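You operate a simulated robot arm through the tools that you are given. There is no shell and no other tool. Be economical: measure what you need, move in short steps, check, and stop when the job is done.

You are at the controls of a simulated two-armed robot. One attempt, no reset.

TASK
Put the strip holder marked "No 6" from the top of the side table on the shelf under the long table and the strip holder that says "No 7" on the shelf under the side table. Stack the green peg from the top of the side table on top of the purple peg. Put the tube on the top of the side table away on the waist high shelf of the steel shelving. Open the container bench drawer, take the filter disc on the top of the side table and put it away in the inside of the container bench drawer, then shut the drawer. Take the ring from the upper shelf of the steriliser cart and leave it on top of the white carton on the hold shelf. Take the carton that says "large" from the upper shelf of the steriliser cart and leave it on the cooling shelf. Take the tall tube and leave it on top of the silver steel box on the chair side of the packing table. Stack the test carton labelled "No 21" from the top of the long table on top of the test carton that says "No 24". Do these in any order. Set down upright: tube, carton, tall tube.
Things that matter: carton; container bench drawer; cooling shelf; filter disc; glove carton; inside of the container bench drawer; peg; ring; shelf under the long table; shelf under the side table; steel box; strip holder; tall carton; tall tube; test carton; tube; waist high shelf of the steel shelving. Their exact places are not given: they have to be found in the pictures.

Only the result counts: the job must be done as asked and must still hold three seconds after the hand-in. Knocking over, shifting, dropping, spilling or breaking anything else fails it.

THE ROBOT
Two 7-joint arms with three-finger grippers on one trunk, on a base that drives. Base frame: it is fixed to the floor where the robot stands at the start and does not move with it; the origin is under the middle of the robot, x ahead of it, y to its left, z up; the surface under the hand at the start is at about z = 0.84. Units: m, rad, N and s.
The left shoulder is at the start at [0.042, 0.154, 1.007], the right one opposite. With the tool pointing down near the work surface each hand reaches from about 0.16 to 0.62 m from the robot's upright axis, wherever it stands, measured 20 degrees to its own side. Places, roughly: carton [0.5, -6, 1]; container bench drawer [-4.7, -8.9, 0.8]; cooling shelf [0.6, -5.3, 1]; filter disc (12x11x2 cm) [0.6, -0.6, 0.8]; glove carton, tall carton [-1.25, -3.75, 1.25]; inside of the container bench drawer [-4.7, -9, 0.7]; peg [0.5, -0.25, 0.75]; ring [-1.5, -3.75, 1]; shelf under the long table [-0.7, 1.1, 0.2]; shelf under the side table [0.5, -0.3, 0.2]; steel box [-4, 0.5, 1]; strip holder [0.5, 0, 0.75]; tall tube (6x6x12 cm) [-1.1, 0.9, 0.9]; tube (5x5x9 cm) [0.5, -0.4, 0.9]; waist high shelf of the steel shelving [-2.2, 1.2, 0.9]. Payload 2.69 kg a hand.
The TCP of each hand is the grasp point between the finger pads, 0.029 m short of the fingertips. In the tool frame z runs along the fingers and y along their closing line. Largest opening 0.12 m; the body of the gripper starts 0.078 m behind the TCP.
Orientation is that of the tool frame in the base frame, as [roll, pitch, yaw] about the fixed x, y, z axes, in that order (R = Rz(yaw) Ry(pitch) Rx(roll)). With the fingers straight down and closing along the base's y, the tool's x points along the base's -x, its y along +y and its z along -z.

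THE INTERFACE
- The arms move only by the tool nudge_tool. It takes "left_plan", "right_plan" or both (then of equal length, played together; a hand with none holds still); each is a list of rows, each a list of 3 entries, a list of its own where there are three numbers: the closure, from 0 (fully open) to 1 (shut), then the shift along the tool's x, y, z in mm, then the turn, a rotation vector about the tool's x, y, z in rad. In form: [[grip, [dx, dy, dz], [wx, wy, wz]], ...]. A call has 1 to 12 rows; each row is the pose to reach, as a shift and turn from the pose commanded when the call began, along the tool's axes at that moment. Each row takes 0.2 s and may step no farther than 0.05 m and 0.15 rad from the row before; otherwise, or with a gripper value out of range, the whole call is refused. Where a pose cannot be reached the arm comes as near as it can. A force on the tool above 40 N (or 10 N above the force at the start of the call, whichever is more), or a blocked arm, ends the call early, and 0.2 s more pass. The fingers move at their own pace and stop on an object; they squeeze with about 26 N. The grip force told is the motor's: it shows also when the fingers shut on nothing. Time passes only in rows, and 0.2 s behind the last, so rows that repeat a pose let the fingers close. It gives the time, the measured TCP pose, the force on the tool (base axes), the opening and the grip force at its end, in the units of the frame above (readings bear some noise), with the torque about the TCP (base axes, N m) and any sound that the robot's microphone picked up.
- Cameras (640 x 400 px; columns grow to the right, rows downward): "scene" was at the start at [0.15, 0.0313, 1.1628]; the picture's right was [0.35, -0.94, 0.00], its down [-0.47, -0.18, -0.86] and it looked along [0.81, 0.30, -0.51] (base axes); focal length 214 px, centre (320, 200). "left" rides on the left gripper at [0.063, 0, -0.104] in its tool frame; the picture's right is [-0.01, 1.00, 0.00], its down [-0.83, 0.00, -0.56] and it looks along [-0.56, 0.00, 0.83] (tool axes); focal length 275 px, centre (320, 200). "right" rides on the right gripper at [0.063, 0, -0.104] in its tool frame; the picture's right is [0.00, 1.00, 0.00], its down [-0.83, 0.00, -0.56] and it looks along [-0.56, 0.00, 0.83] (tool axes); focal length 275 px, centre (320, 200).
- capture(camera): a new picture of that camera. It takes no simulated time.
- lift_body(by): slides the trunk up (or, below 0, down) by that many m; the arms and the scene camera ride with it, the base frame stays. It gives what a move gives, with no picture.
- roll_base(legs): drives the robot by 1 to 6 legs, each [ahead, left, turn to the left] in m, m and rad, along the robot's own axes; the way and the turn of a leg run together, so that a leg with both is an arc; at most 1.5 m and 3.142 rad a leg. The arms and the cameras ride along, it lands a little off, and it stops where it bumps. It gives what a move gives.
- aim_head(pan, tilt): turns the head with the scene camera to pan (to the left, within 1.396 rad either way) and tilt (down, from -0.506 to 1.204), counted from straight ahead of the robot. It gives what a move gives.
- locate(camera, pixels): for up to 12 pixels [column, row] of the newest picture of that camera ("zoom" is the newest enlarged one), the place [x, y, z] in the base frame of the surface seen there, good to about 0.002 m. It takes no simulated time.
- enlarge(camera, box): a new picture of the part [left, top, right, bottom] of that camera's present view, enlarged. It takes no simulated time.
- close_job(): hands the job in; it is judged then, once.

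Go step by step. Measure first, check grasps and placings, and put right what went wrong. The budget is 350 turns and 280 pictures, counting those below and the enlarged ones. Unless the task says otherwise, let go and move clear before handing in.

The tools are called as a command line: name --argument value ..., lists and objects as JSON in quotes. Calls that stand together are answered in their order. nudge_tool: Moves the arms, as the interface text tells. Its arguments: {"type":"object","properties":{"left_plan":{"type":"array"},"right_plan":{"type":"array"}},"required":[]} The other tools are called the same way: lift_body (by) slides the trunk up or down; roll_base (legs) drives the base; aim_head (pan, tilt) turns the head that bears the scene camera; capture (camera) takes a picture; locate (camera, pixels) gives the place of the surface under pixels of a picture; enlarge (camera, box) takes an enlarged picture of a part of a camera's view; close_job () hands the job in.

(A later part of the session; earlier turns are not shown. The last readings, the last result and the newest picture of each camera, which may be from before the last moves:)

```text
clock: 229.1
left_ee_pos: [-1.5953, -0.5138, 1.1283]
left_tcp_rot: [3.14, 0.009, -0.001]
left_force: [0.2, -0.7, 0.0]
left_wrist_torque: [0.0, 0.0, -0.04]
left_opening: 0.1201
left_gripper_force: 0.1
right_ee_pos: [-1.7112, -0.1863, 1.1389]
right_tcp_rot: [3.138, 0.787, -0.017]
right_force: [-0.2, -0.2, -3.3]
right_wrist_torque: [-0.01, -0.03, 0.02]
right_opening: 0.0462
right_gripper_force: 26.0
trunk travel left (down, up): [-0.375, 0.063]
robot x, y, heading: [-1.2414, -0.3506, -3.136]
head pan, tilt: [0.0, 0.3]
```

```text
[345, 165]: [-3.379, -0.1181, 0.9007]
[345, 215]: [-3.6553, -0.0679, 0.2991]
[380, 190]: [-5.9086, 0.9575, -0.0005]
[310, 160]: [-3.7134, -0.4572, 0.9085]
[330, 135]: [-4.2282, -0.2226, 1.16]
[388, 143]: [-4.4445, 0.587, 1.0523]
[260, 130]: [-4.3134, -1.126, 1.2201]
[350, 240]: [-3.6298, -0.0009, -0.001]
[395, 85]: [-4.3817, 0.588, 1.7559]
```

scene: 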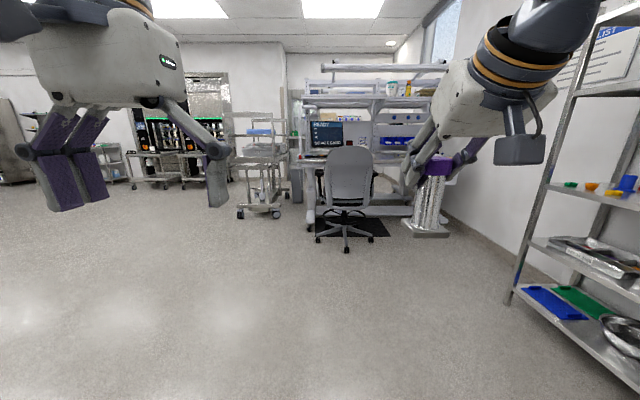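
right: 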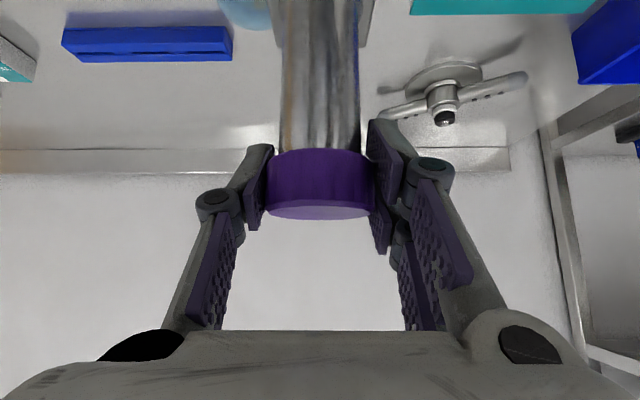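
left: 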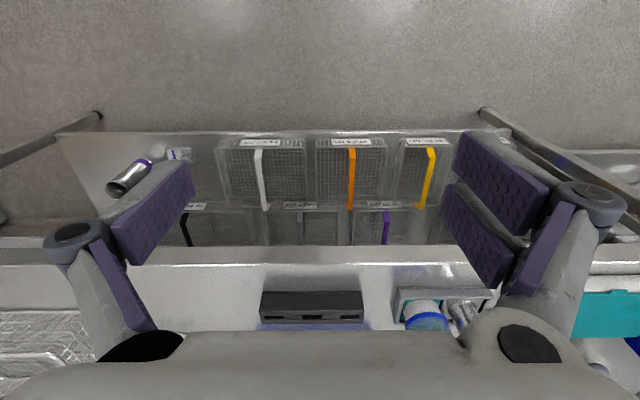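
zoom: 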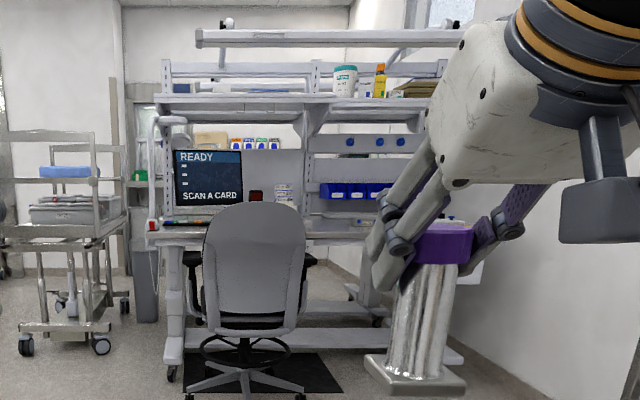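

The table's front edge is near x=−3.7, chair at (−3.4,−0.1). I drive nearer and to the right to see the steel box.

roll_base --legs '[[1.3, -0.5, 0]]'

aim_head --pan 0.0 --tilt 0.35

capture --camera "scene"

```text
clock: 236.0
left_ee_pos: [-2.8951, -0.0156, 1.1282]
left_tcp_rot: [3.141, 0.007, -0.007]
left_force: [-0.2, 0.0, -0.2]
left_wrist_torque: [0.02, 0.01, -0.01]
left_opening: 0.12
left_gripper_force: 0.1
right_ee_pos: [-3.0099, 0.3157, 1.1389]
right_tcp_rot: [3.14, 0.785, -0.019]
right_force: [-0.4, 0.4, -2.8]
right_wrist_torque: [0.02, 0.03, 0.03]
right_opening: 0.0462
right_gripper_force: 25.8
trunk travel left (down, up): [-0.375, 0.063]
robot x, y, heading: [-2.541, 0.1484, 3.139]
head pan, tilt: [0.0, 0.3]
```

```text
clock: 236.7
left_ee_pos: [-2.8956, -0.016, 1.1279]
left_tcp_rot: [3.138, 0.006, -0.005]
left_force: [-0.3, -0.5, -0.9]
left_wrist_torque: [0.0, -0.01, 0.05]
left_opening: 0.1201
left_gripper_force: 0.0
right_ee_pos: [-3.0105, 0.3165, 1.1384]
right_tcp_rot: [3.138, 0.786, -0.019]
right_force: [0.5, -0.1, -3.0]
right_wrist_torque: [0.02, 0.01, 0.01]
right_opening: 0.0459
right_gripper_force: 25.5
trunk travel left (down, up): [-0.375, 0.063]
robot x, y, heading: [-2.5452, 0.1482, 3.139]
head pan, tilt: [0.0, 0.351]
```

```text
162 pictures are left
```

scene: 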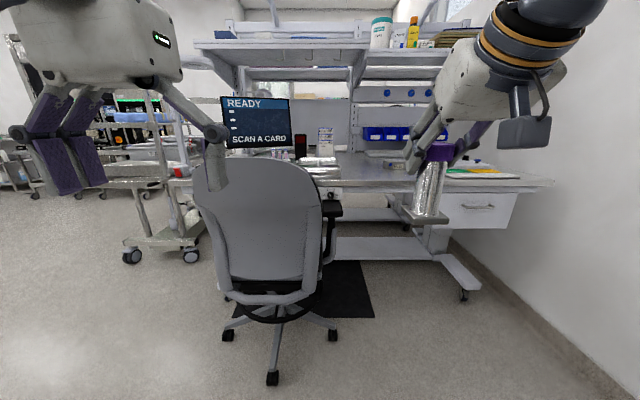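

enlarge --camera "scene" --box '[280, 110, 540, 220]'

locate --camera "scene" --pixels '[[325, 172], [385, 160], [480, 170], [520, 185], [390, 185], [250, 180], [330, 205], [395, 160], [370, 155], [345, 160], [318, 165], [520, 210]]'

```text
2.46 times, centred on (410, 165) of scene
```

zoom: 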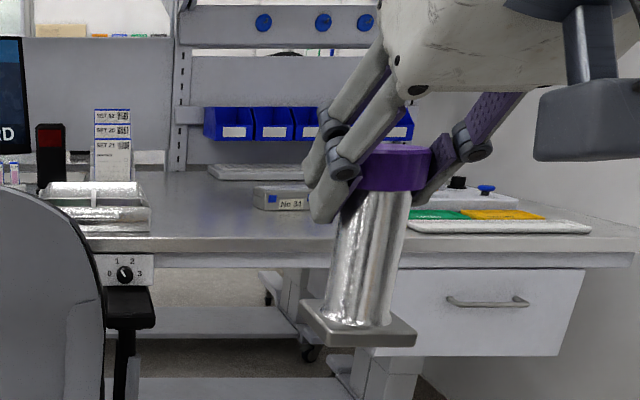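

```text
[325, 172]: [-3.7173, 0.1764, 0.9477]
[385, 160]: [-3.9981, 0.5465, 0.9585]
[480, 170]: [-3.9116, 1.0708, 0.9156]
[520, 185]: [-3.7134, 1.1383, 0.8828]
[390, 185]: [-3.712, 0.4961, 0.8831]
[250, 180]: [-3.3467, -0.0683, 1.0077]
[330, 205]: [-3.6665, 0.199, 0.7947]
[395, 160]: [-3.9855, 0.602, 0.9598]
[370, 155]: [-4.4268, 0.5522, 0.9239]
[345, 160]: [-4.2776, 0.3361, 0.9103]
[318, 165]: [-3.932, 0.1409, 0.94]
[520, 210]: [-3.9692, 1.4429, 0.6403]
```

A silver item sits at (320,168) beside the chair, and a box marked "No 31" at (390,162). I look closer at both.

enlarge --camera "scene" --box '[285, 135, 365, 195]'

enlarge --camera "scene" --box '[360, 140, 440, 200]'

```text
6.67 times, centred on (325, 165) of scene
```

zoom: 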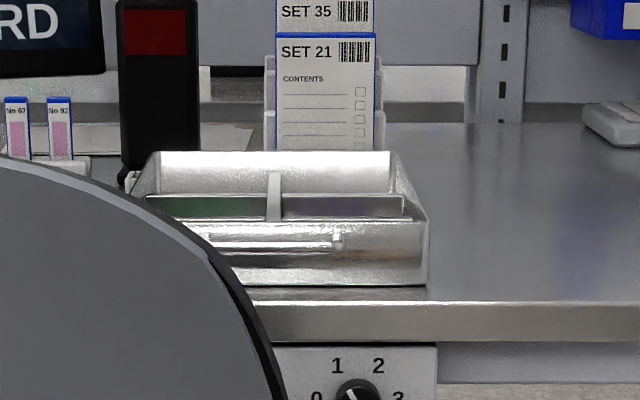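

```text
6.67 times, centred on (400, 170) of scene
```

zoom: 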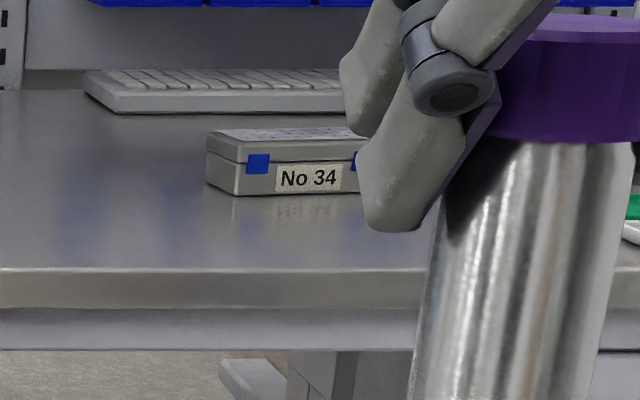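

"No 34" is a closed silver steel box at about (−3.99,0.57). I check the chair's footprint before driving in.

locate --camera "scene" --pixels '[[333, 334], [272, 380], [335, 208], [335, 260], [325, 180], [228, 335], [450, 265], [463, 297], [370, 310], [345, 245]]'

```text
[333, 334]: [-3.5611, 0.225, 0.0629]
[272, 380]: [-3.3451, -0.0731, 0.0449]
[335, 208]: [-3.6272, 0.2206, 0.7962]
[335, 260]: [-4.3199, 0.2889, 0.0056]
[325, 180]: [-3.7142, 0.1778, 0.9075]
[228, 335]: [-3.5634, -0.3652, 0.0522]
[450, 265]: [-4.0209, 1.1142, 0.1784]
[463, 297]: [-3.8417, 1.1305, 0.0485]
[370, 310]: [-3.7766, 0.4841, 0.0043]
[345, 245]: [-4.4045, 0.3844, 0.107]
```

I move the left hand outward and drive toward (−3.3,0.58), clear of the chair foot at y≈0.25.

nudge_tool --left_plan '[[0, [0, 40, 0], [0, 0, 0]], [0, [0, 80, 0], [0, 0, 0]], [0, [0, 110, 0], [0, 0, 0]]]'

roll_base --legs '[[0.1, -0.44, 0], [0.62, 0, 0]]'

aim_head --pan 0.05 --tilt 0.6

capture --camera "scene"

```text
clock: 237.5
left_ee_pos: [-2.9057, -0.1154, 1.1057]
left_tcp_rot: [-3.141, 0.006, -0.005]
left_force: [-0.3, -0.2, 0.0]
left_wrist_torque: [0.0, 0.02, 0.0]
left_opening: 0.1201
left_gripper_force: 0.1
left hand out of reach, approached as far as the arm can: row 2, 3
right_ee_pos: [-3.0103, 0.3143, 1.1387]
right_tcp_rot: [3.137, 0.788, -0.02]
right_force: [0.0, -0.2, -2.7]
right_wrist_torque: [-0.03, 0.01, -0.03]
right_opening: 0.0461
right_gripper_force: 25.7
trunk travel left (down, up): [-0.375, 0.063]
robot x, y, heading: [-2.5388, 0.1509, 3.143]
head pan, tilt: [0.0, 0.351]
```

```text
clock: 244.5
left_ee_pos: [-3.6386, 0.3203, 1.1068]
left_tcp_rot: [3.141, 0.009, 0.0]
left_force: [-0.3, -0.4, -0.9]
left_wrist_torque: [0.0, -0.03, 0.01]
left_opening: 0.1199
left_gripper_force: 0.0
right_ee_pos: [-3.7436, 0.7498, 1.1393]
right_tcp_rot: [3.136, 0.787, -0.016]
right_force: [-0.2, 0.6, -2.8]
right_wrist_torque: [0.0, 0.01, -0.02]
right_opening: 0.0463
right_gripper_force: 26.7
trunk travel left (down, up): [-0.375, 0.063]
robot x, y, heading: [-3.2737, 0.5842, -3.138]
head pan, tilt: [0.0, 0.351]
```

```text
clock: 245.3
left_ee_pos: [-3.6379, 0.3192, 1.1065]
left_tcp_rot: [3.139, 0.007, 0.0]
left_force: [0.5, 0.5, -0.2]
left_wrist_torque: [0.0, -0.01, 0.01]
left_opening: 0.12
left_gripper_force: 0.1
right_ee_pos: [-3.7438, 0.7496, 1.1392]
right_tcp_rot: [3.136, 0.787, -0.014]
right_force: [-0.2, -0.3, -2.7]
right_wrist_torque: [-0.04, 0.02, 0.02]
right_opening: 0.0462
right_gripper_force: 26.4
trunk travel left (down, up): [-0.375, 0.063]
robot x, y, heading: [-3.2749, 0.5812, -3.138]
head pan, tilt: [0.051, 0.6]
```

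```text
158 pictures are left
```

scene: 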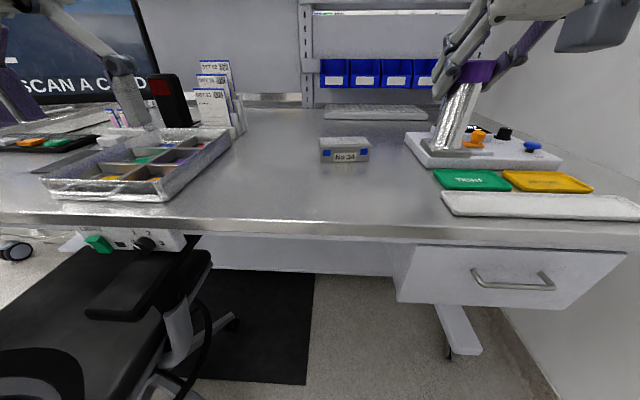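

The steel box No 34 is at (344,148), standing alone. I measure it.

enlarge --camera "scene" --box '[304, 120, 384, 175]'

locate --camera "zoom" --pixels '[[130, 155], [500, 150], [145, 240], [515, 235], [320, 140], [130, 215], [320, 170], [200, 290], [330, 320], [150, 145], [480, 137]]'

```text
7.27 times, centred on (344, 148) of scene
```

zoom: 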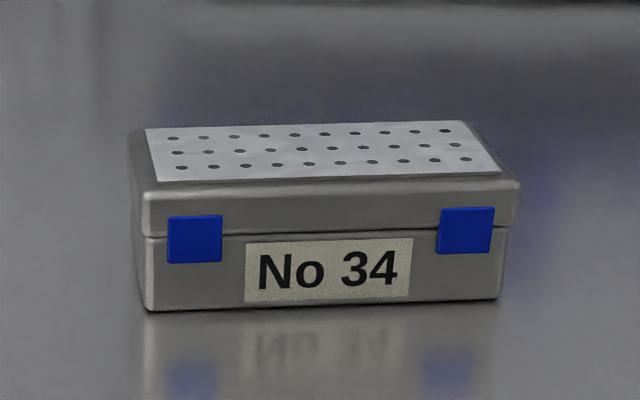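

```text
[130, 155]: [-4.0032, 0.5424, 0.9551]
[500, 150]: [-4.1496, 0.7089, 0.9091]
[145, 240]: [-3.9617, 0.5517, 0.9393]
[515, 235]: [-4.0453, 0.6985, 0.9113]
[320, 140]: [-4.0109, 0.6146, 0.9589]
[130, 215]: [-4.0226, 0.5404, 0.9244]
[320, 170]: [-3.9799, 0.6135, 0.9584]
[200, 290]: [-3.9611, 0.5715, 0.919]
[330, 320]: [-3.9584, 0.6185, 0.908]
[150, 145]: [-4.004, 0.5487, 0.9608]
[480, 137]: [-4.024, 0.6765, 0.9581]
```

Its top is z=0.959, centre about (−3.995,0.615). I measure where the tube's foot hangs below the hand.

enlarge --camera "scene" --box '[410, 50, 510, 170]'

capture --camera "right"

```text
3.33 times, centred on (460, 110) of scene
```

zoom: 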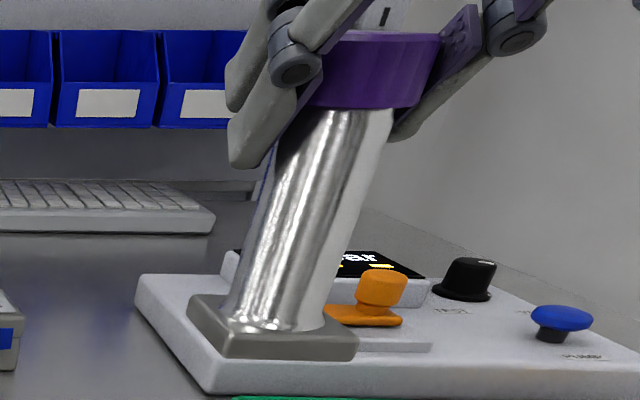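

```text
155 pictures are left
```

right: 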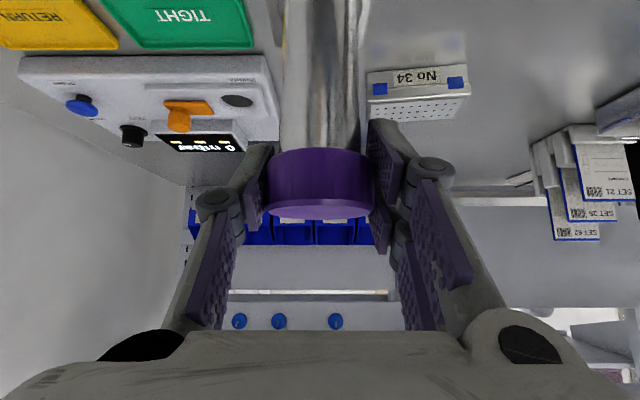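

locate --camera "zoom" --pixels '[[195, 305], [225, 352], [350, 352], [355, 335], [275, 350], [375, 40], [340, 85], [300, 310], [240, 300]]'

```text
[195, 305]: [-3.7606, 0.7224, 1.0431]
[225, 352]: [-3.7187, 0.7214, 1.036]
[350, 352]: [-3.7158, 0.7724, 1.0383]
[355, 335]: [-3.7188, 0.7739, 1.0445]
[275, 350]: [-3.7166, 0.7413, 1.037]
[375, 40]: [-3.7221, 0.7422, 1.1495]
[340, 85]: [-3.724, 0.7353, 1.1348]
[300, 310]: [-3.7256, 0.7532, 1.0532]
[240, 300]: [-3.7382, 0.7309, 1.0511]
```

The foot hangs 0.105 m below the TCP. Before going forward I check the cards near the left hand.

locate --camera "scene" --pixels '[[213, 66], [205, 95], [235, 110], [170, 80], [190, 140], [100, 140], [135, 115]]'

```text
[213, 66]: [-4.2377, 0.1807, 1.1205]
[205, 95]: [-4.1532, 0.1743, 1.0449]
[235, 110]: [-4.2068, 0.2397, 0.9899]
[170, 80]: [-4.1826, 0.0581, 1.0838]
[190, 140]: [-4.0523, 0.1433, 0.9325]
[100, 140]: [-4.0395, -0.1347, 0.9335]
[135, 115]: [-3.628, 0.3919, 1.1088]
```

Cards are well ahead of the left hand. I drive 0.12 m ahead and then carry the tube over the box.

roll_base --legs '[[0.12, 0, 0]]'

nudge_tool --right_plan '[[1, [-23, 33, 23], [0, 0, 0]], [1, [-46, 66, 46], [0, 0, 0]], [1, [-70, 99, 70], [0, 0, 0]], [1, [-93, 130, 93], [0, 0, 0]], [1, [-93, 130, 93], [0, 0, 0]]]'

capture --camera "scene"

capture --camera "right"

```text
clock: 246.5
left_ee_pos: [-3.7579, 0.3195, 1.1062]
left_tcp_rot: [-3.141, 0.009, -0.001]
left_force: [-1.6, 0.4, -0.1]
left_wrist_torque: [0.01, -0.03, 0.0]
left_opening: 0.1198
left_gripper_force: 0.0
right_ee_pos: [-3.8632, 0.7495, 1.1375]
right_tcp_rot: [3.137, 0.785, -0.015]
right_force: [-1.1, 0.8, -2.6]
right_wrist_torque: [-0.03, -0.02, 0.01]
right_opening: 0.046
right_gripper_force: 25.7
trunk travel left (down, up): [-0.375, 0.063]
robot x, y, heading: [-3.3883, 0.582, -3.14]
head pan, tilt: [0.051, 0.6]
```

```text
clock: 247.7
left_ee_pos: [-3.7558, 0.3203, 1.107]
left_tcp_rot: [-3.141, 0.009, -0.001]
left_force: [-0.3, 0.6, 0.2]
left_wrist_torque: [0.03, 0.06, -0.01]
left_opening: 0.12
left_gripper_force: 0.0
right_ee_pos: [-3.9944, 0.621, 1.1412]
right_tcp_rot: [3.141, 0.786, -0.015]
right_force: [0.2, 0.2, -2.2]
right_wrist_torque: [-0.01, 0.02, 0.02]
right_opening: 0.0461
right_gripper_force: 26.2
trunk travel left (down, up): [-0.375, 0.063]
robot x, y, heading: [-3.3904, 0.5817, -3.133]
head pan, tilt: [0.051, 0.6]
```

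```text
154 pictures are left
```

scene: 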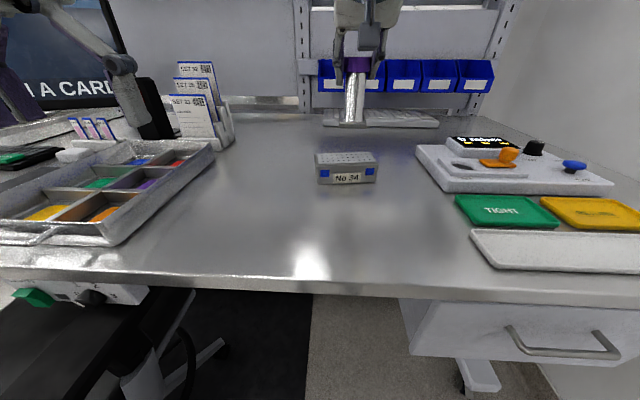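

```text
153 pictures are left
```

right: 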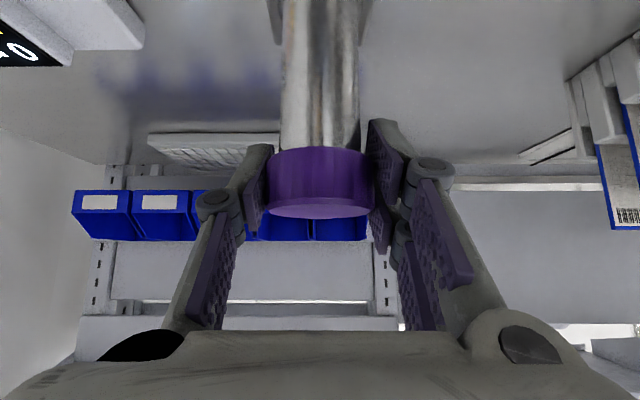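

The tube hovers above and slightly beyond in view. I re-measure box and foot together.

enlarge --camera "scene" --box '[300, 70, 400, 190]'

locate --camera "zoom" --pixels '[[230, 290], [430, 290], [252, 332], [435, 325], [220, 278], [410, 268], [275, 180], [375, 183], [320, 185], [290, 160], [330, 300]]'

```text
3.33 times, centred on (350, 130) of scene
```

zoom: 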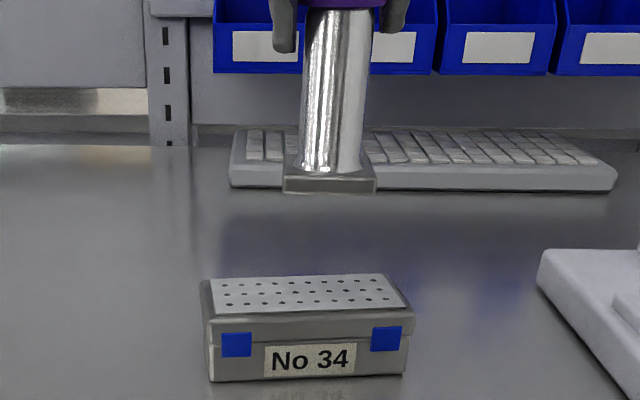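

```text
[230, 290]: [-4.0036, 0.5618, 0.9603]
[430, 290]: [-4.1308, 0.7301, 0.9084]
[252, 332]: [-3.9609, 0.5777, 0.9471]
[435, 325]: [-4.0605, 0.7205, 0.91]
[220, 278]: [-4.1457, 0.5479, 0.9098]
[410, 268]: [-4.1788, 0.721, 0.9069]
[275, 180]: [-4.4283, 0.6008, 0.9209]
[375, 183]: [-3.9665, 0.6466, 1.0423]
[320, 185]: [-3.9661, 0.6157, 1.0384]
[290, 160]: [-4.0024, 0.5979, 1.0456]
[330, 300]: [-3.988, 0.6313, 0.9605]
```

Foot centre (−3.992,0.621) matches the box centre (−3.992,0.615). I lower until contact.

nudge_tool --right_plan '[[1, [15, 3, 15], [0, 0, 0]], [1, [38, 5, 38], [0, 0, 0]], [1, [49, 5, 49], [0, 0, 0]], [1, [52, 5, 52], [0, 0, 0]], [1, [53.5, 5, 53.5], [0, 0, 0]], [1, [54.5, 5, 54.5], [0, 0, 0]], [1, [54.5, 5, 54.5], [0, 0, 0]]]'

enlarge --camera "scene" --box '[290, 70, 410, 190]'

```text
clock: 249.3
left_ee_pos: [-3.7544, 0.3192, 1.1072]
left_tcp_rot: [3.141, 0.008, -0.002]
left_force: [-0.2, -0.4, -0.4]
left_wrist_torque: [-0.02, 0.02, 0.0]
left_opening: 0.1199
left_gripper_force: 0.1
right_ee_pos: [-3.9947, 0.6165, 1.0648]
right_tcp_rot: [3.134, 0.794, -0.017]
right_force: [-0.5, 1.3, 11.2]
right_wrist_torque: [0.02, 0.05, -0.02]
right_opening: 0.0461
right_gripper_force: 25.7
trunk travel left (down, up): [-0.375, 0.063]
robot x, y, heading: [-3.3919, 0.5825, -3.141]
head pan, tilt: [0.051, 0.6]
```

```text
3.33 times, centred on (350, 130) of scene
```

zoom: 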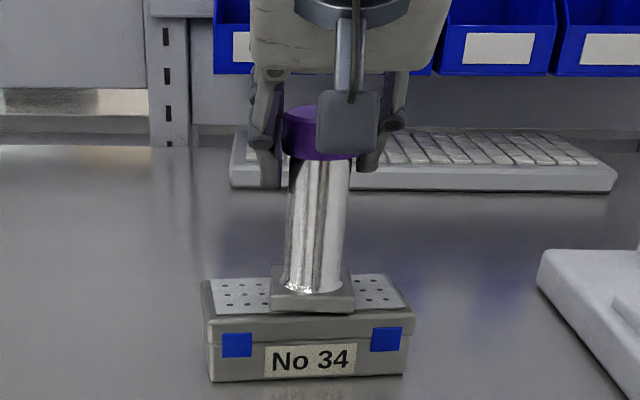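

Seated with 11 N. I ease, open and withdraw along the tool axis.

nudge_tool --right_plan '[[1, [-0.7, 0, -0.7], [0, 0, 0]], [0.8, [-0.7, 0, -0.7], [0, 0, 0]], [0.4, [-0.7, 0, -0.7], [0, 0, 0]], [0.3, [-0.7, 0, -0.7], [0, 0, 0]], [0.3, [-0.7, 0, -45], [0, 0, 0]], [0.3, [-0.7, 0, -90], [0, 0, 0]], [0.3, [0, 0, -135], [0, 0, 0]], [0.3, [20, 0, -170], [0, 0, 0]]]'

enlarge --camera "scene" --box '[290, 70, 410, 190]'

```text
clock: 251.1
left_ee_pos: [-3.7543, 0.321, 1.1074]
left_tcp_rot: [-3.141, 0.008, -0.003]
left_force: [-0.5, 0.6, 0.0]
left_wrist_torque: [0.0, 0.05, -0.01]
left_opening: 0.1197
left_gripper_force: 0.1
right_ee_pos: [-3.8594, 0.6162, 1.1685]
right_tcp_rot: [3.139, 0.789, -0.017]
right_force: [-0.2, 0.8, 0.4]
right_wrist_torque: [-0.03, -0.02, 0.0]
right_opening: 0.0842
right_gripper_force: 0.0
trunk travel left (down, up): [-0.375, 0.063]
robot x, y, heading: [-3.3902, 0.5866, -3.14]
head pan, tilt: [0.051, 0.6]
```

```text
3.33 times, centred on (350, 130) of scene
```

zoom: 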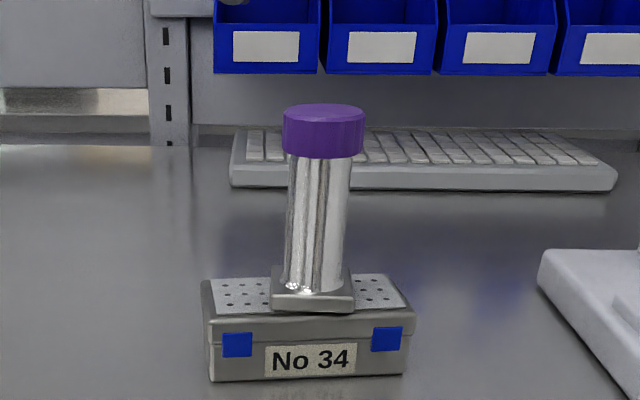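

The tall tube stands on the steel box. Next the filter disc: I drive back to the side table.

roll_base --legs '[[-0.9, 0, 0], [0, 1.0, 0], [0, 0, 3.14], [1.2, 0, 0], [0.95, 0, 0]]'

aim_head --pan -0.2 --tilt 0.6

capture --camera "scene"

```text
clock: 281.0
left_ee_pos: [0.0275, -0.215, 1.1069]
left_tcp_rot: [3.141, 0.008, 3.117]
left_force: [-0.3, 0.3, -0.2]
left_wrist_torque: [0.03, 0.0, -0.03]
left_opening: 0.1202
left_gripper_force: 0.0
right_ee_pos: [0.1258, -0.5127, 1.1679]
right_tcp_rot: [3.137, 0.789, 3.104]
right_force: [-0.6, -0.2, -0.4]
right_wrist_torque: [-0.01, 0.01, 0.02]
right_opening: 0.084
right_gripper_force: 0.0
trunk travel left (down, up): [-0.375, 0.063]
robot x, y, heading: [-0.3436, -0.4726, -0.017]
head pan, tilt: [0.051, 0.6]
```

```text
clock: 281.8
left_ee_pos: [0.0263, -0.2149, 1.1074]
left_tcp_rot: [3.141, 0.009, 3.116]
left_force: [-0.2, -0.7, 0.4]
left_wrist_torque: [-0.01, 0.01, 0.03]
left_opening: 0.12
left_gripper_force: 0.1
right_ee_pos: [0.1246, -0.5122, 1.1686]
right_tcp_rot: [3.139, 0.786, 3.101]
right_force: [-0.3, -0.3, -0.4]
right_wrist_torque: [0.02, -0.04, 0.01]
right_opening: 0.0842
right_gripper_force: 0.1
trunk travel left (down, up): [-0.375, 0.063]
robot x, y, heading: [-0.343, -0.471, -0.021]
head pan, tilt: [-0.201, 0.6]
```

```text
149 pictures are left
```

scene: 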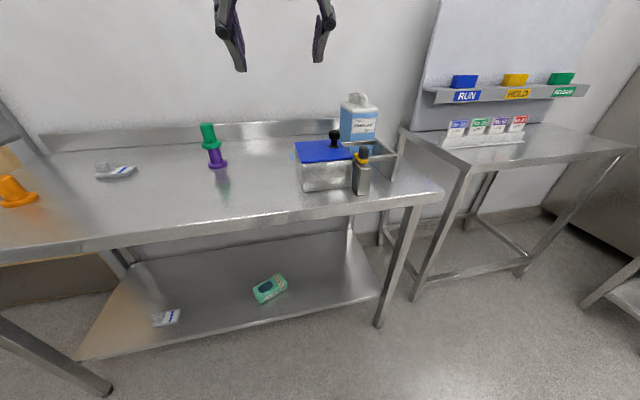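

The disc lies behind the blue-lidded container, out of this view. I drive closer and straighten the right tool to look down on it.

roll_base --legs '[[0.27, 0, 0.02]]'

nudge_tool --right_plan '[[0, [0, 0, 0], [0, 0.131, 0]], [0, [0, 0, 0], [0, 0.262, 0]], [0, [0, 0, 0], [0, 0.393, 0]], [0, [0, 0, 0], [0, 0.524, 0]], [0, [0, 0, 0], [0, 0.655, 0]], [0, [0, 0, 0], [0, 0.787, 0]], [0, [0, 0, 0], [0, 0.787, 0]]]'

capture --camera "right"

aim_head --pan -0.3 --tilt 0.65

capture --camera "scene"

```text
clock: 283.7
left_ee_pos: [0.29, -0.2091, 1.1075]
left_tcp_rot: [3.141, 0.008, 3.137]
left_force: [0.2, 0.0, -1.1]
left_wrist_torque: [-0.01, 0.04, 0.01]
left_opening: 0.1201
left_gripper_force: 0.0
right_ee_pos: [0.392, -0.5057, 1.1674]
right_tcp_rot: [3.14, 0.787, 3.124]
right_force: [-0.1, -0.1, -0.4]
right_wrist_torque: [0.0, -0.01, 0.01]
right_opening: 0.0841
right_gripper_force: 0.1
trunk travel left (down, up): [-0.375, 0.063]
robot x, y, heading: [-0.076, -0.4726, -0.001]
head pan, tilt: [-0.201, 0.6]
```

```text
clock: 285.3
left_ee_pos: [0.2879, -0.2101, 1.1073]
left_tcp_rot: [3.141, 0.008, 3.138]
left_force: [0.7, -1.0, 0.3]
left_wrist_torque: [0.01, -0.05, 0.02]
left_opening: 0.1202
left_gripper_force: 0.1
right_ee_pos: [0.363, -0.4841, 1.1451]
right_tcp_rot: [3.127, 0.083, 3.111]
right_force: [0.8, -0.5, -0.7]
right_wrist_torque: [0.04, 0.01, 0.01]
right_opening: 0.1197
right_gripper_force: 0.0
right hand out of reach, approached as far as the arm can: row 5, 6, 7
trunk travel left (down, up): [-0.375, 0.063]
robot x, y, heading: [-0.0775, -0.4755, -0.006]
head pan, tilt: [-0.201, 0.6]
```

```text
148 pictures are left
```

right: 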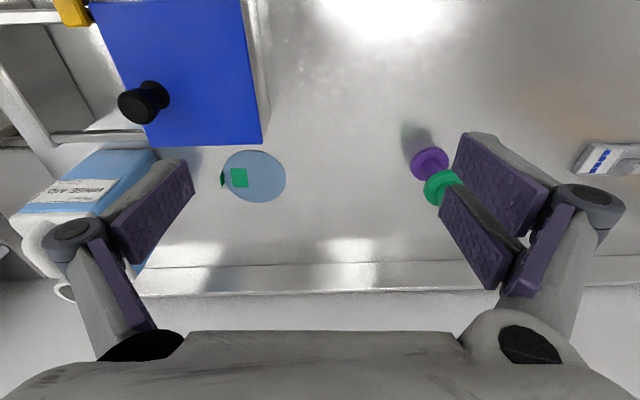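

```text
clock: 285.9
left_ee_pos: [0.2883, -0.2081, 1.1063]
left_tcp_rot: [-3.141, 0.01, 3.14]
left_force: [0.2, 0.1, 0.9]
left_wrist_torque: [-0.01, -0.03, 0.03]
left_opening: 0.12
left_gripper_force: 0.0
right_ee_pos: [0.3634, -0.482, 1.1441]
right_tcp_rot: [3.125, 0.083, 3.113]
right_force: [-0.1, 0.5, 0.0]
right_wrist_torque: [-0.01, 0.0, -0.01]
right_opening: 0.1198
right_gripper_force: 0.0
trunk travel left (down, up): [-0.375, 0.063]
robot x, y, heading: [-0.0763, -0.4755, -0.001]
head pan, tilt: [-0.3, 0.649]
```

```text
147 pictures are left
```

scene: 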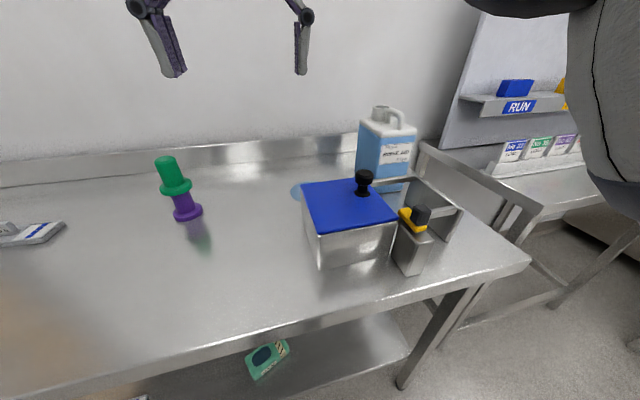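

The disc is at (256,176) in the right view with a small green tab on its edge at (222,180). I enlarge it.

enlarge --camera "right" --box '[205, 135, 305, 215]'

locate --camera "zoom" --pixels '[[340, 100], [340, 310], [500, 200], [170, 195], [120, 225], [100, 170], [330, 200], [200, 200], [120, 180], [115, 240], [25, 60], [60, 30]]'

```text
5.00 times, centred on (255, 175) of right
```

zoom: 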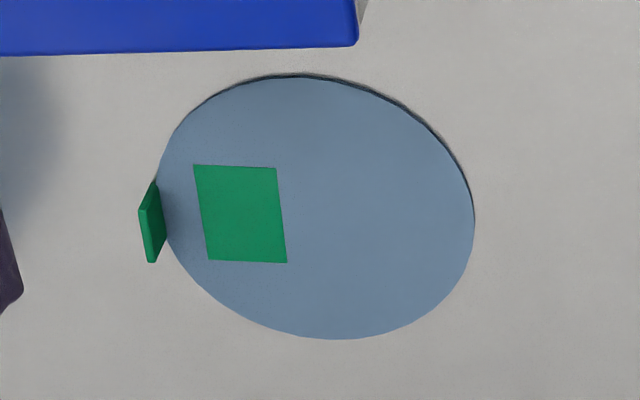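

```text
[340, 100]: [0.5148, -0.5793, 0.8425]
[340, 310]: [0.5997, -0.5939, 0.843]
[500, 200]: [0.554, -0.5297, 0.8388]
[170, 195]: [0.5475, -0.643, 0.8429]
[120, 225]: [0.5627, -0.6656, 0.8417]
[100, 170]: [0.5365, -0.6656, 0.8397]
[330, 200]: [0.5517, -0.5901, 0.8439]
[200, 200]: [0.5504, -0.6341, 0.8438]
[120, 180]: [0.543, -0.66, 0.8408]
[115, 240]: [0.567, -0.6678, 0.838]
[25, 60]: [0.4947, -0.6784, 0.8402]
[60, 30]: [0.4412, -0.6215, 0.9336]
```

The tab is a thin upright plate at (0.556,−0.65), so I can pinch it along y. I check the jug's and container's clearance.

locate --camera "right" --pixels '[[140, 160], [110, 210], [60, 190], [222, 172], [222, 188], [260, 140], [225, 145]]'

locate --camera "scene" --pixels '[[360, 145], [362, 180], [385, 190], [378, 112], [302, 195], [390, 185], [365, 178], [295, 190]]'

enlarge --camera "scene" --box '[270, 90, 430, 220]'

```text
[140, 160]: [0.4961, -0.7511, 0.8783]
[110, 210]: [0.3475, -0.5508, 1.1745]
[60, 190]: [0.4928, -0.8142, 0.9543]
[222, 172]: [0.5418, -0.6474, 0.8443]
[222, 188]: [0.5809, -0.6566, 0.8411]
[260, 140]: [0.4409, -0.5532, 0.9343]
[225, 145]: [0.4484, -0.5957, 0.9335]
```

```text
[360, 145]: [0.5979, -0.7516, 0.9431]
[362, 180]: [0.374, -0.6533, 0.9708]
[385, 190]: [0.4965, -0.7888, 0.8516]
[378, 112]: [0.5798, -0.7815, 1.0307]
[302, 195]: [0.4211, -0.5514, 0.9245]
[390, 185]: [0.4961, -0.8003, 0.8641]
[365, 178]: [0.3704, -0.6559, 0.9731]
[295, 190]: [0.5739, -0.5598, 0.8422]
```

```text
3.08 times, centred on (350, 155) of scene
```

zoom: 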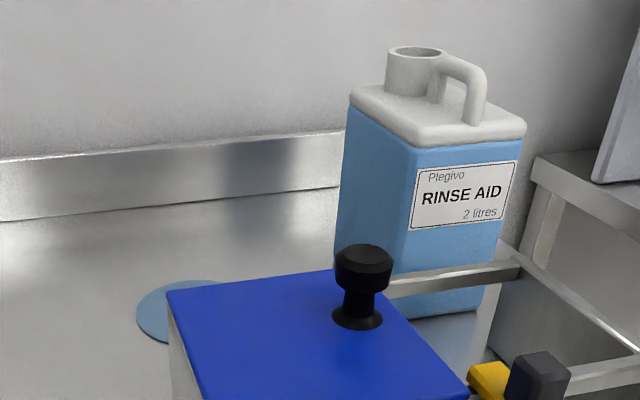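

Clearances are fine: jug face at y=−0.751, container back at x≈0.45. I drive 75 mm closer and bring the right hand lower above the disc.

roll_base --legs '[[0.075, 0, 0]]'

nudge_tool --right_plan '[[0, [0, -30, 30], [0, 0, 0]], [0, [-20, -60, 60], [0, 0, 0]], [0, [-40, -90, 90], [0, 0, 0]], [0, [-60, -120, 110], [0, 0, 0]], [0, [-80, -150, 130], [0, 0, 0]], [0.4, [-80, -150, 130], [0, 0, 0]]]'

capture --camera "right"

```text
clock: 287.0
left_ee_pos: [0.3651, -0.2081, 1.1064]
left_tcp_rot: [3.14, 0.006, 3.141]
left_force: [0.5, 0.0, 0.0]
left_wrist_torque: [0.0, -0.01, 0.01]
left_opening: 0.1199
left_gripper_force: 0.0
right_ee_pos: [0.4393, -0.4821, 1.1441]
right_tcp_rot: [3.126, 0.082, 3.114]
right_force: [0.1, 0.2, -1.1]
right_wrist_torque: [-0.02, 0.05, 0.0]
right_opening: 0.1198
right_gripper_force: 0.1
trunk travel left (down, up): [-0.375, 0.063]
robot x, y, heading: [-0.0025, -0.4731, 0.001]
head pan, tilt: [-0.3, 0.649]
```

```text
clock: 288.4
left_ee_pos: [0.364, -0.2084, 1.1074]
left_tcp_rot: [-3.141, 0.01, 3.141]
left_force: [-1.0, 0.9, -0.6]
left_wrist_torque: [0.01, -0.02, 0.01]
left_opening: 0.1202
left_gripper_force: 0.1
right_ee_pos: [0.5237, -0.6338, 1.0201]
right_tcp_rot: [3.124, 0.085, 3.115]
right_force: [0.5, 1.0, 0.0]
right_wrist_torque: [0.02, 0.03, -0.02]
right_opening: 0.0715
right_gripper_force: 0.0
trunk travel left (down, up): [-0.375, 0.063]
robot x, y, heading: [-0.0047, -0.4682, -0.003]
head pan, tilt: [-0.3, 0.649]
```

```text
144 pictures are left
```

right: 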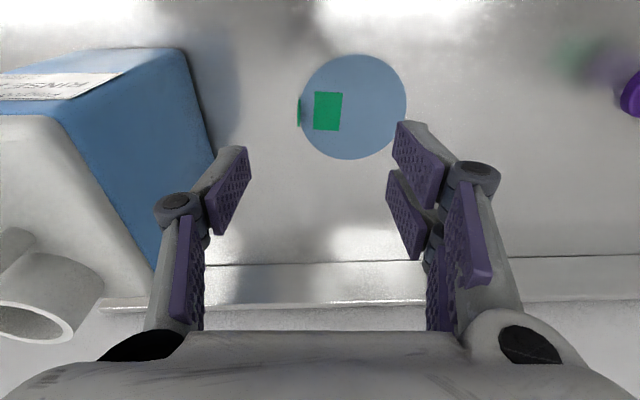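

Hand follows now. I zoom on the tab for an exact place.

enlarge --camera "right" --box '[280, 80, 340, 140]'

locate --camera "zoom" --pixels '[[240, 190], [240, 170], [245, 210], [252, 190], [232, 190], [236, 140], [238, 250], [300, 150], [225, 200], [245, 150]]'

```text
6.67 times, centred on (310, 110) of right
```

zoom: 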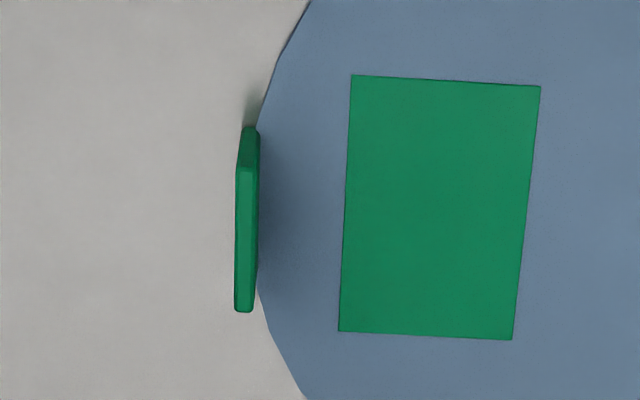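

```text
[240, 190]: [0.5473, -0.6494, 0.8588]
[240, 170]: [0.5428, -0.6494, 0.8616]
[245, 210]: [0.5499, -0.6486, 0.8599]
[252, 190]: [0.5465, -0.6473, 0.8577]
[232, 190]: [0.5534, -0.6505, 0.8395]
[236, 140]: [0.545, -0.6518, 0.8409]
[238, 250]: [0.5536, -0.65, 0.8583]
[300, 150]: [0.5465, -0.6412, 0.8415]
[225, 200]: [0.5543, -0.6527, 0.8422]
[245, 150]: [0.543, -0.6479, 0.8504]
```

Tab centre (0.553,−0.649), top 0.861. I level the tool and come down to just above it.

nudge_tool --right_plan '[[0.5, [-6, -5, 41], [0, 0.04, -0.013]], [0.5, [-13, -10, 82], [0, 0.085, -0.027]], [0.5, [-19, -14, 122], [0, 0.085, -0.027]], [0.5, [-19, -14, 122], [0, 0.085, -0.027]]]'

capture --camera "right"

```text
clock: 289.4
left_ee_pos: [0.3635, -0.209, 1.1063]
left_tcp_rot: [3.141, 0.008, 3.14]
left_force: [0.9, -1.1, -0.3]
left_wrist_torque: [-0.04, 0.0, -0.02]
left_opening: 0.1201
left_gripper_force: 0.0
right_ee_pos: [0.5527, -0.6461, 0.901]
right_tcp_rot: [3.125, 0.001, 3.141]
right_force: [0.1, 0.0, 0.0]
right_wrist_torque: [0.0, 0.0, -0.04]
right_opening: 0.0599
right_gripper_force: 0.0
trunk travel left (down, up): [-0.375, 0.063]
robot x, y, heading: [-0.0018, -0.4745, 0.004]
head pan, tilt: [-0.3, 0.649]
```

```text
142 pictures are left
```

right: 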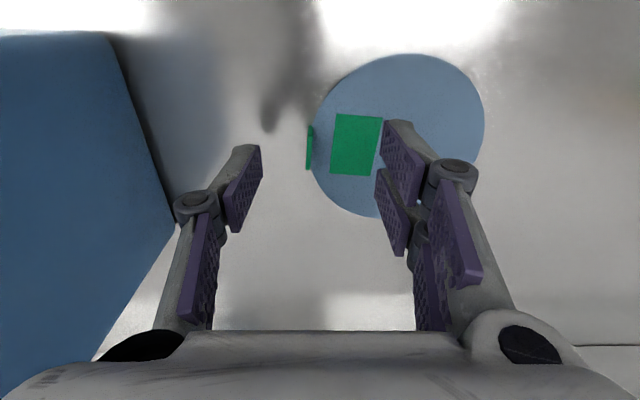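

Straddling the tab. I go down 25 mm and pinch.

nudge_tool --right_plan '[[0.5, [0, -3, 15], [0, 0, 0]], [0.5, [0, -3, 25.5], [0, 0, 0]], [0.5, [0, -3, 25.5], [0, 0, 0]], [0.8, [0, -3, 25.5], [0, 0, 0]], [1, [0, -3, 25.5], [0, 0, 0]], [1, [0, -3, 25.5], [0, 0, 0]], [1, [0, -3, 25.5], [0, 0, 0]]]'

capture --camera "right"

```text
clock: 291.0
left_ee_pos: [0.3634, -0.2085, 1.1074]
left_tcp_rot: [-3.141, 0.009, 3.139]
left_force: [0.0, -0.3, 0.4]
left_wrist_torque: [0.01, 0.0, -0.01]
left_opening: 0.12
left_gripper_force: 0.1
right_ee_pos: [0.5535, -0.6488, 0.8744]
right_tcp_rot: [3.126, -0.003, -3.141]
right_force: [0.1, 0.5, -0.3]
right_wrist_torque: [0.02, -0.03, -0.01]
right_opening: 0.0058
right_gripper_force: 25.9
trunk travel left (down, up): [-0.375, 0.063]
robot x, y, heading: [-0.0007, -0.4688, 0.0]
head pan, tilt: [-0.3, 0.649]
```

```text
141 pictures are left
```

right: 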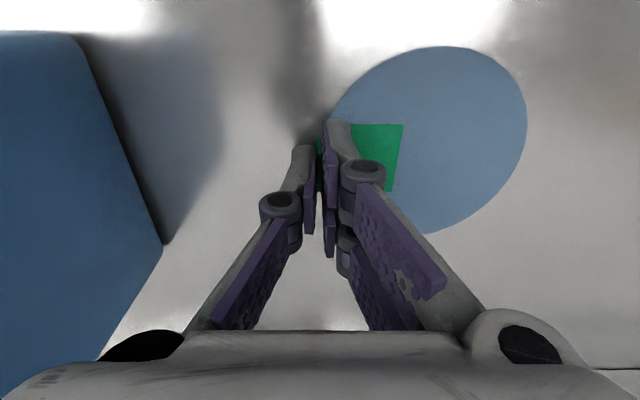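

Pinched at 6 mm. I lift slowly to test.

nudge_tool --right_plan '[[1, [0, 0, -10], [0, 0, 0]], [1, [0, 0, -25], [0, 0, 0]], [1, [0, 0, -50], [0, 0, 0]], [1, [0, 0, -80], [0, 0, 0]], [1, [0, 0, -80], [0, 0, 0]]]'

capture --camera "right"

capture --camera "scene"

```text
clock: 292.2
left_ee_pos: [0.3628, -0.2096, 1.1063]
left_tcp_rot: [-3.14, 0.009, 3.141]
left_force: [0.3, 0.4, 0.3]
left_wrist_torque: [-0.02, 0.02, 0.0]
left_opening: 0.1199
left_gripper_force: 0.2
right_ee_pos: [0.5529, -0.6484, 0.9532]
right_tcp_rot: [3.126, -0.002, -3.141]
right_force: [0.1, 0.4, -0.1]
right_wrist_torque: [-0.04, -0.01, 0.01]
right_opening: 0.0062
right_gripper_force: 26.5
trunk travel left (down, up): [-0.375, 0.063]
robot x, y, heading: [0.0001, -0.4723, 0.002]
head pan, tilt: [-0.3, 0.649]
```

```text
140 pictures are left
```

right: 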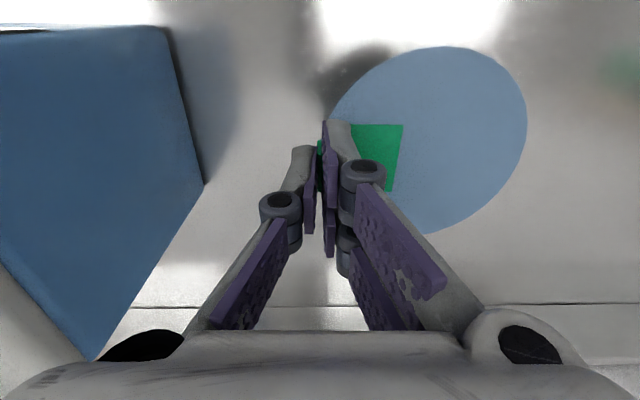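

```text
139 pictures are left
```

scene: 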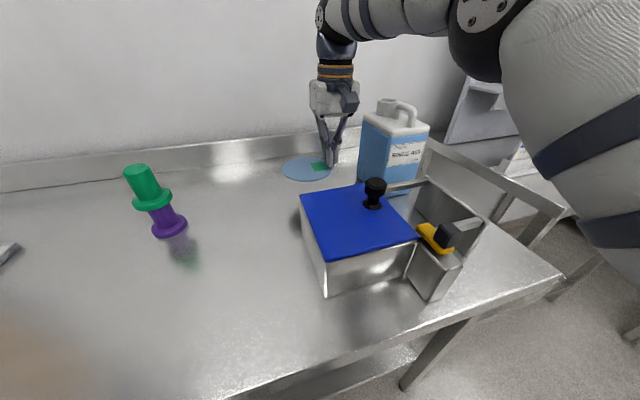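

Held firmly. I raise and draw back above the container knob.

nudge_tool --right_plan '[[1, [0, 0, -40], [0, 0, 0]], [1, [20, 0, -75], [0, 0, 0]], [1, [45, 0, -110], [0, 0, 0]], [1, [85, 0, -130], [0, 0, 0]], [1, [130, 0, -140], [0, 0, 0]], [1, [160, 0, -145], [0, 0, 0]]]'

roll_base --legs '[[-0.7, 0, 0], [0, 0, -1.57]]'

aim_head --pan 0.0 --tilt 0.25

capture --camera "scene"

capture --camera "right"

```text
clock: 293.6
left_ee_pos: [0.3634, -0.2093, 1.1064]
left_tcp_rot: [3.141, 0.009, 3.14]
left_force: [0.5, 0.5, -0.1]
left_wrist_torque: [0.02, 0.02, -0.01]
left_opening: 0.1199
left_gripper_force: 0.1
right_ee_pos: [0.3957, -0.6525, 1.0996]
right_tcp_rot: [3.126, 0.003, 3.141]
right_force: [-0.7, -0.2, -0.4]
right_wrist_torque: [-0.02, 0.01, 0.0]
right_opening: 0.0065
right_gripper_force: 26.0
trunk travel left (down, up): [-0.375, 0.063]
robot x, y, heading: [-0.0012, -0.4738, 0.001]
head pan, tilt: [-0.3, 0.649]
```

```text
clock: 301.2
left_ee_pos: [-0.4407, -0.8356, 1.1063]
left_tcp_rot: [3.141, 0.01, 1.576]
left_force: [-0.5, -0.1, -0.2]
left_wrist_torque: [-0.03, -0.02, 0.02]
left_opening: 0.1197
left_gripper_force: 0.0
right_ee_pos: [-0.8823, -0.8703, 1.0984]
right_tcp_rot: [3.126, -0.001, 1.576]
right_force: [0.8, -0.3, -0.8]
right_wrist_torque: [0.0, 0.01, 0.02]
right_opening: 0.006
right_gripper_force: 25.5
trunk travel left (down, up): [-0.375, 0.063]
robot x, y, heading: [-0.702, -0.4689, -1.558]
head pan, tilt: [-0.3, 0.649]
```

```text
clock: 302.1
left_ee_pos: [-0.4403, -0.8356, 1.106]
left_tcp_rot: [3.142, 0.009, 1.577]
left_force: [1.2, 0.0, 0.1]
left_wrist_torque: [0.0, -0.02, -0.01]
left_opening: 0.1201
left_gripper_force: 0.0
right_ee_pos: [-0.8819, -0.8691, 1.0986]
right_tcp_rot: [3.126, 0.0, 1.578]
right_force: [0.2, -0.4, 0.0]
right_wrist_torque: [-0.02, -0.01, 0.01]
right_opening: 0.0061
right_gripper_force: 26.5
trunk travel left (down, up): [-0.375, 0.063]
robot x, y, heading: [-0.7086, -0.4724, -1.561]
head pan, tilt: [0.0, 0.25]
```

```text
138 pictures are left
```

scene: 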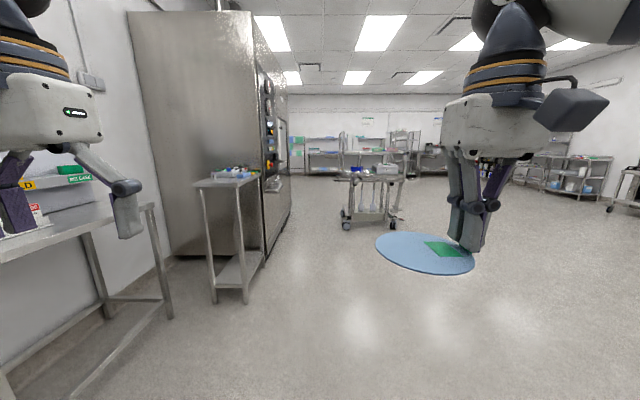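

```text
137 pictures are left
```

right: 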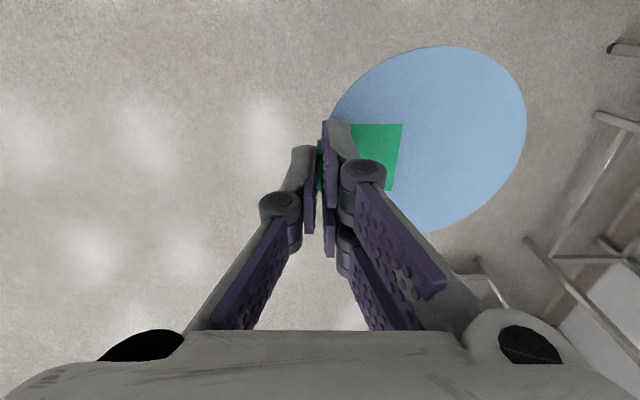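

Ahead is a cart at (372,180). I enlarge and measure it.

enlarge --camera "scene" --box '[280, 110, 430, 240]'

locate --camera "scene" --pixels '[[370, 178], [348, 225], [395, 222], [355, 168], [385, 168], [330, 150], [360, 145], [400, 140], [225, 180], [285, 215], [245, 290]]'

```text
3.08 times, centred on (355, 175) of scene
```

zoom: 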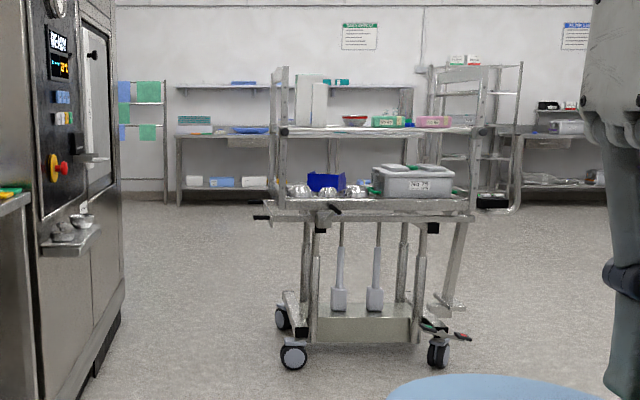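

```text
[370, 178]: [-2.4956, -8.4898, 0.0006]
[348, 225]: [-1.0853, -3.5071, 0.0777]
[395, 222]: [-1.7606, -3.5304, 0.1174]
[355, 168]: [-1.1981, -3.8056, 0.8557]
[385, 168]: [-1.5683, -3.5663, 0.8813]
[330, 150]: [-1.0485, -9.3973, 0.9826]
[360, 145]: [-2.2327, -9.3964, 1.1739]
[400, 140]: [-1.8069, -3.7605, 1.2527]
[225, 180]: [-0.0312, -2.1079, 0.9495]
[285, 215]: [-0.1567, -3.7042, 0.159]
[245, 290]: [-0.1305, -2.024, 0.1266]
```

The cart stands around (−1.45,−3.7) with two levels. I drive up to it.

roll_base --legs '[[1.0, -0.35, 0], [0.85, -0.35, 0]]'

aim_head --pan 0.0 --tilt 0.2

capture --camera "scene"

```text
clock: 311.9
left_ee_pos: [-1.1051, -2.6794, 1.1066]
left_tcp_rot: [3.141, 0.009, 1.6]
left_force: [-0.4, 0.0, 0.7]
left_wrist_torque: [0.05, -0.01, 0.0]
left_opening: 0.1197
left_gripper_force: 0.0
right_ee_pos: [-1.5463, -2.724, 1.0989]
right_tcp_rot: [3.126, -0.002, 1.602]
right_force: [-0.3, -0.4, -0.7]
right_wrist_torque: [-0.02, 0.0, 0.03]
right_opening: 0.0058
right_gripper_force: 26.0
trunk travel left (down, up): [-0.375, 0.063]
robot x, y, heading: [-1.3789, -2.3267, -1.535]
head pan, tilt: [0.0, 0.25]
```

```text
clock: 312.6
left_ee_pos: [-1.1053, -2.6792, 1.1071]
left_tcp_rot: [-3.141, 0.009, 1.601]
left_force: [-0.2, -0.2, -0.4]
left_wrist_torque: [-0.02, 0.0, 0.0]
left_opening: 0.1199
left_gripper_force: 0.0
right_ee_pos: [-1.5468, -2.7249, 1.0995]
right_tcp_rot: [3.125, 0.0, 1.601]
right_force: [0.0, 0.1, -0.3]
right_wrist_torque: [0.01, -0.02, 0.0]
right_opening: 0.0061
right_gripper_force: 25.8
trunk travel left (down, up): [-0.375, 0.063]
robot x, y, heading: [-1.3806, -2.3205, -1.533]
head pan, tilt: [0.0, 0.201]
```

```text
135 pictures are left
```

scene: 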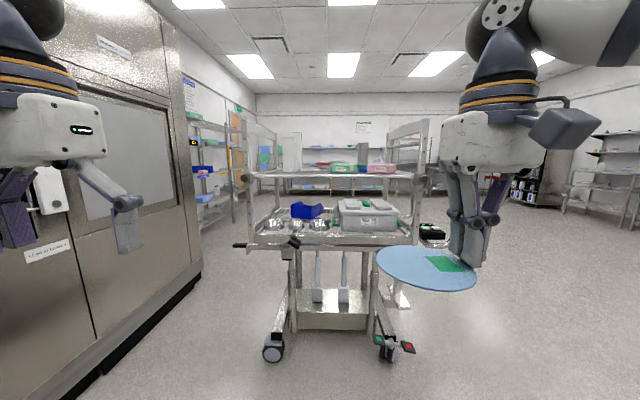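

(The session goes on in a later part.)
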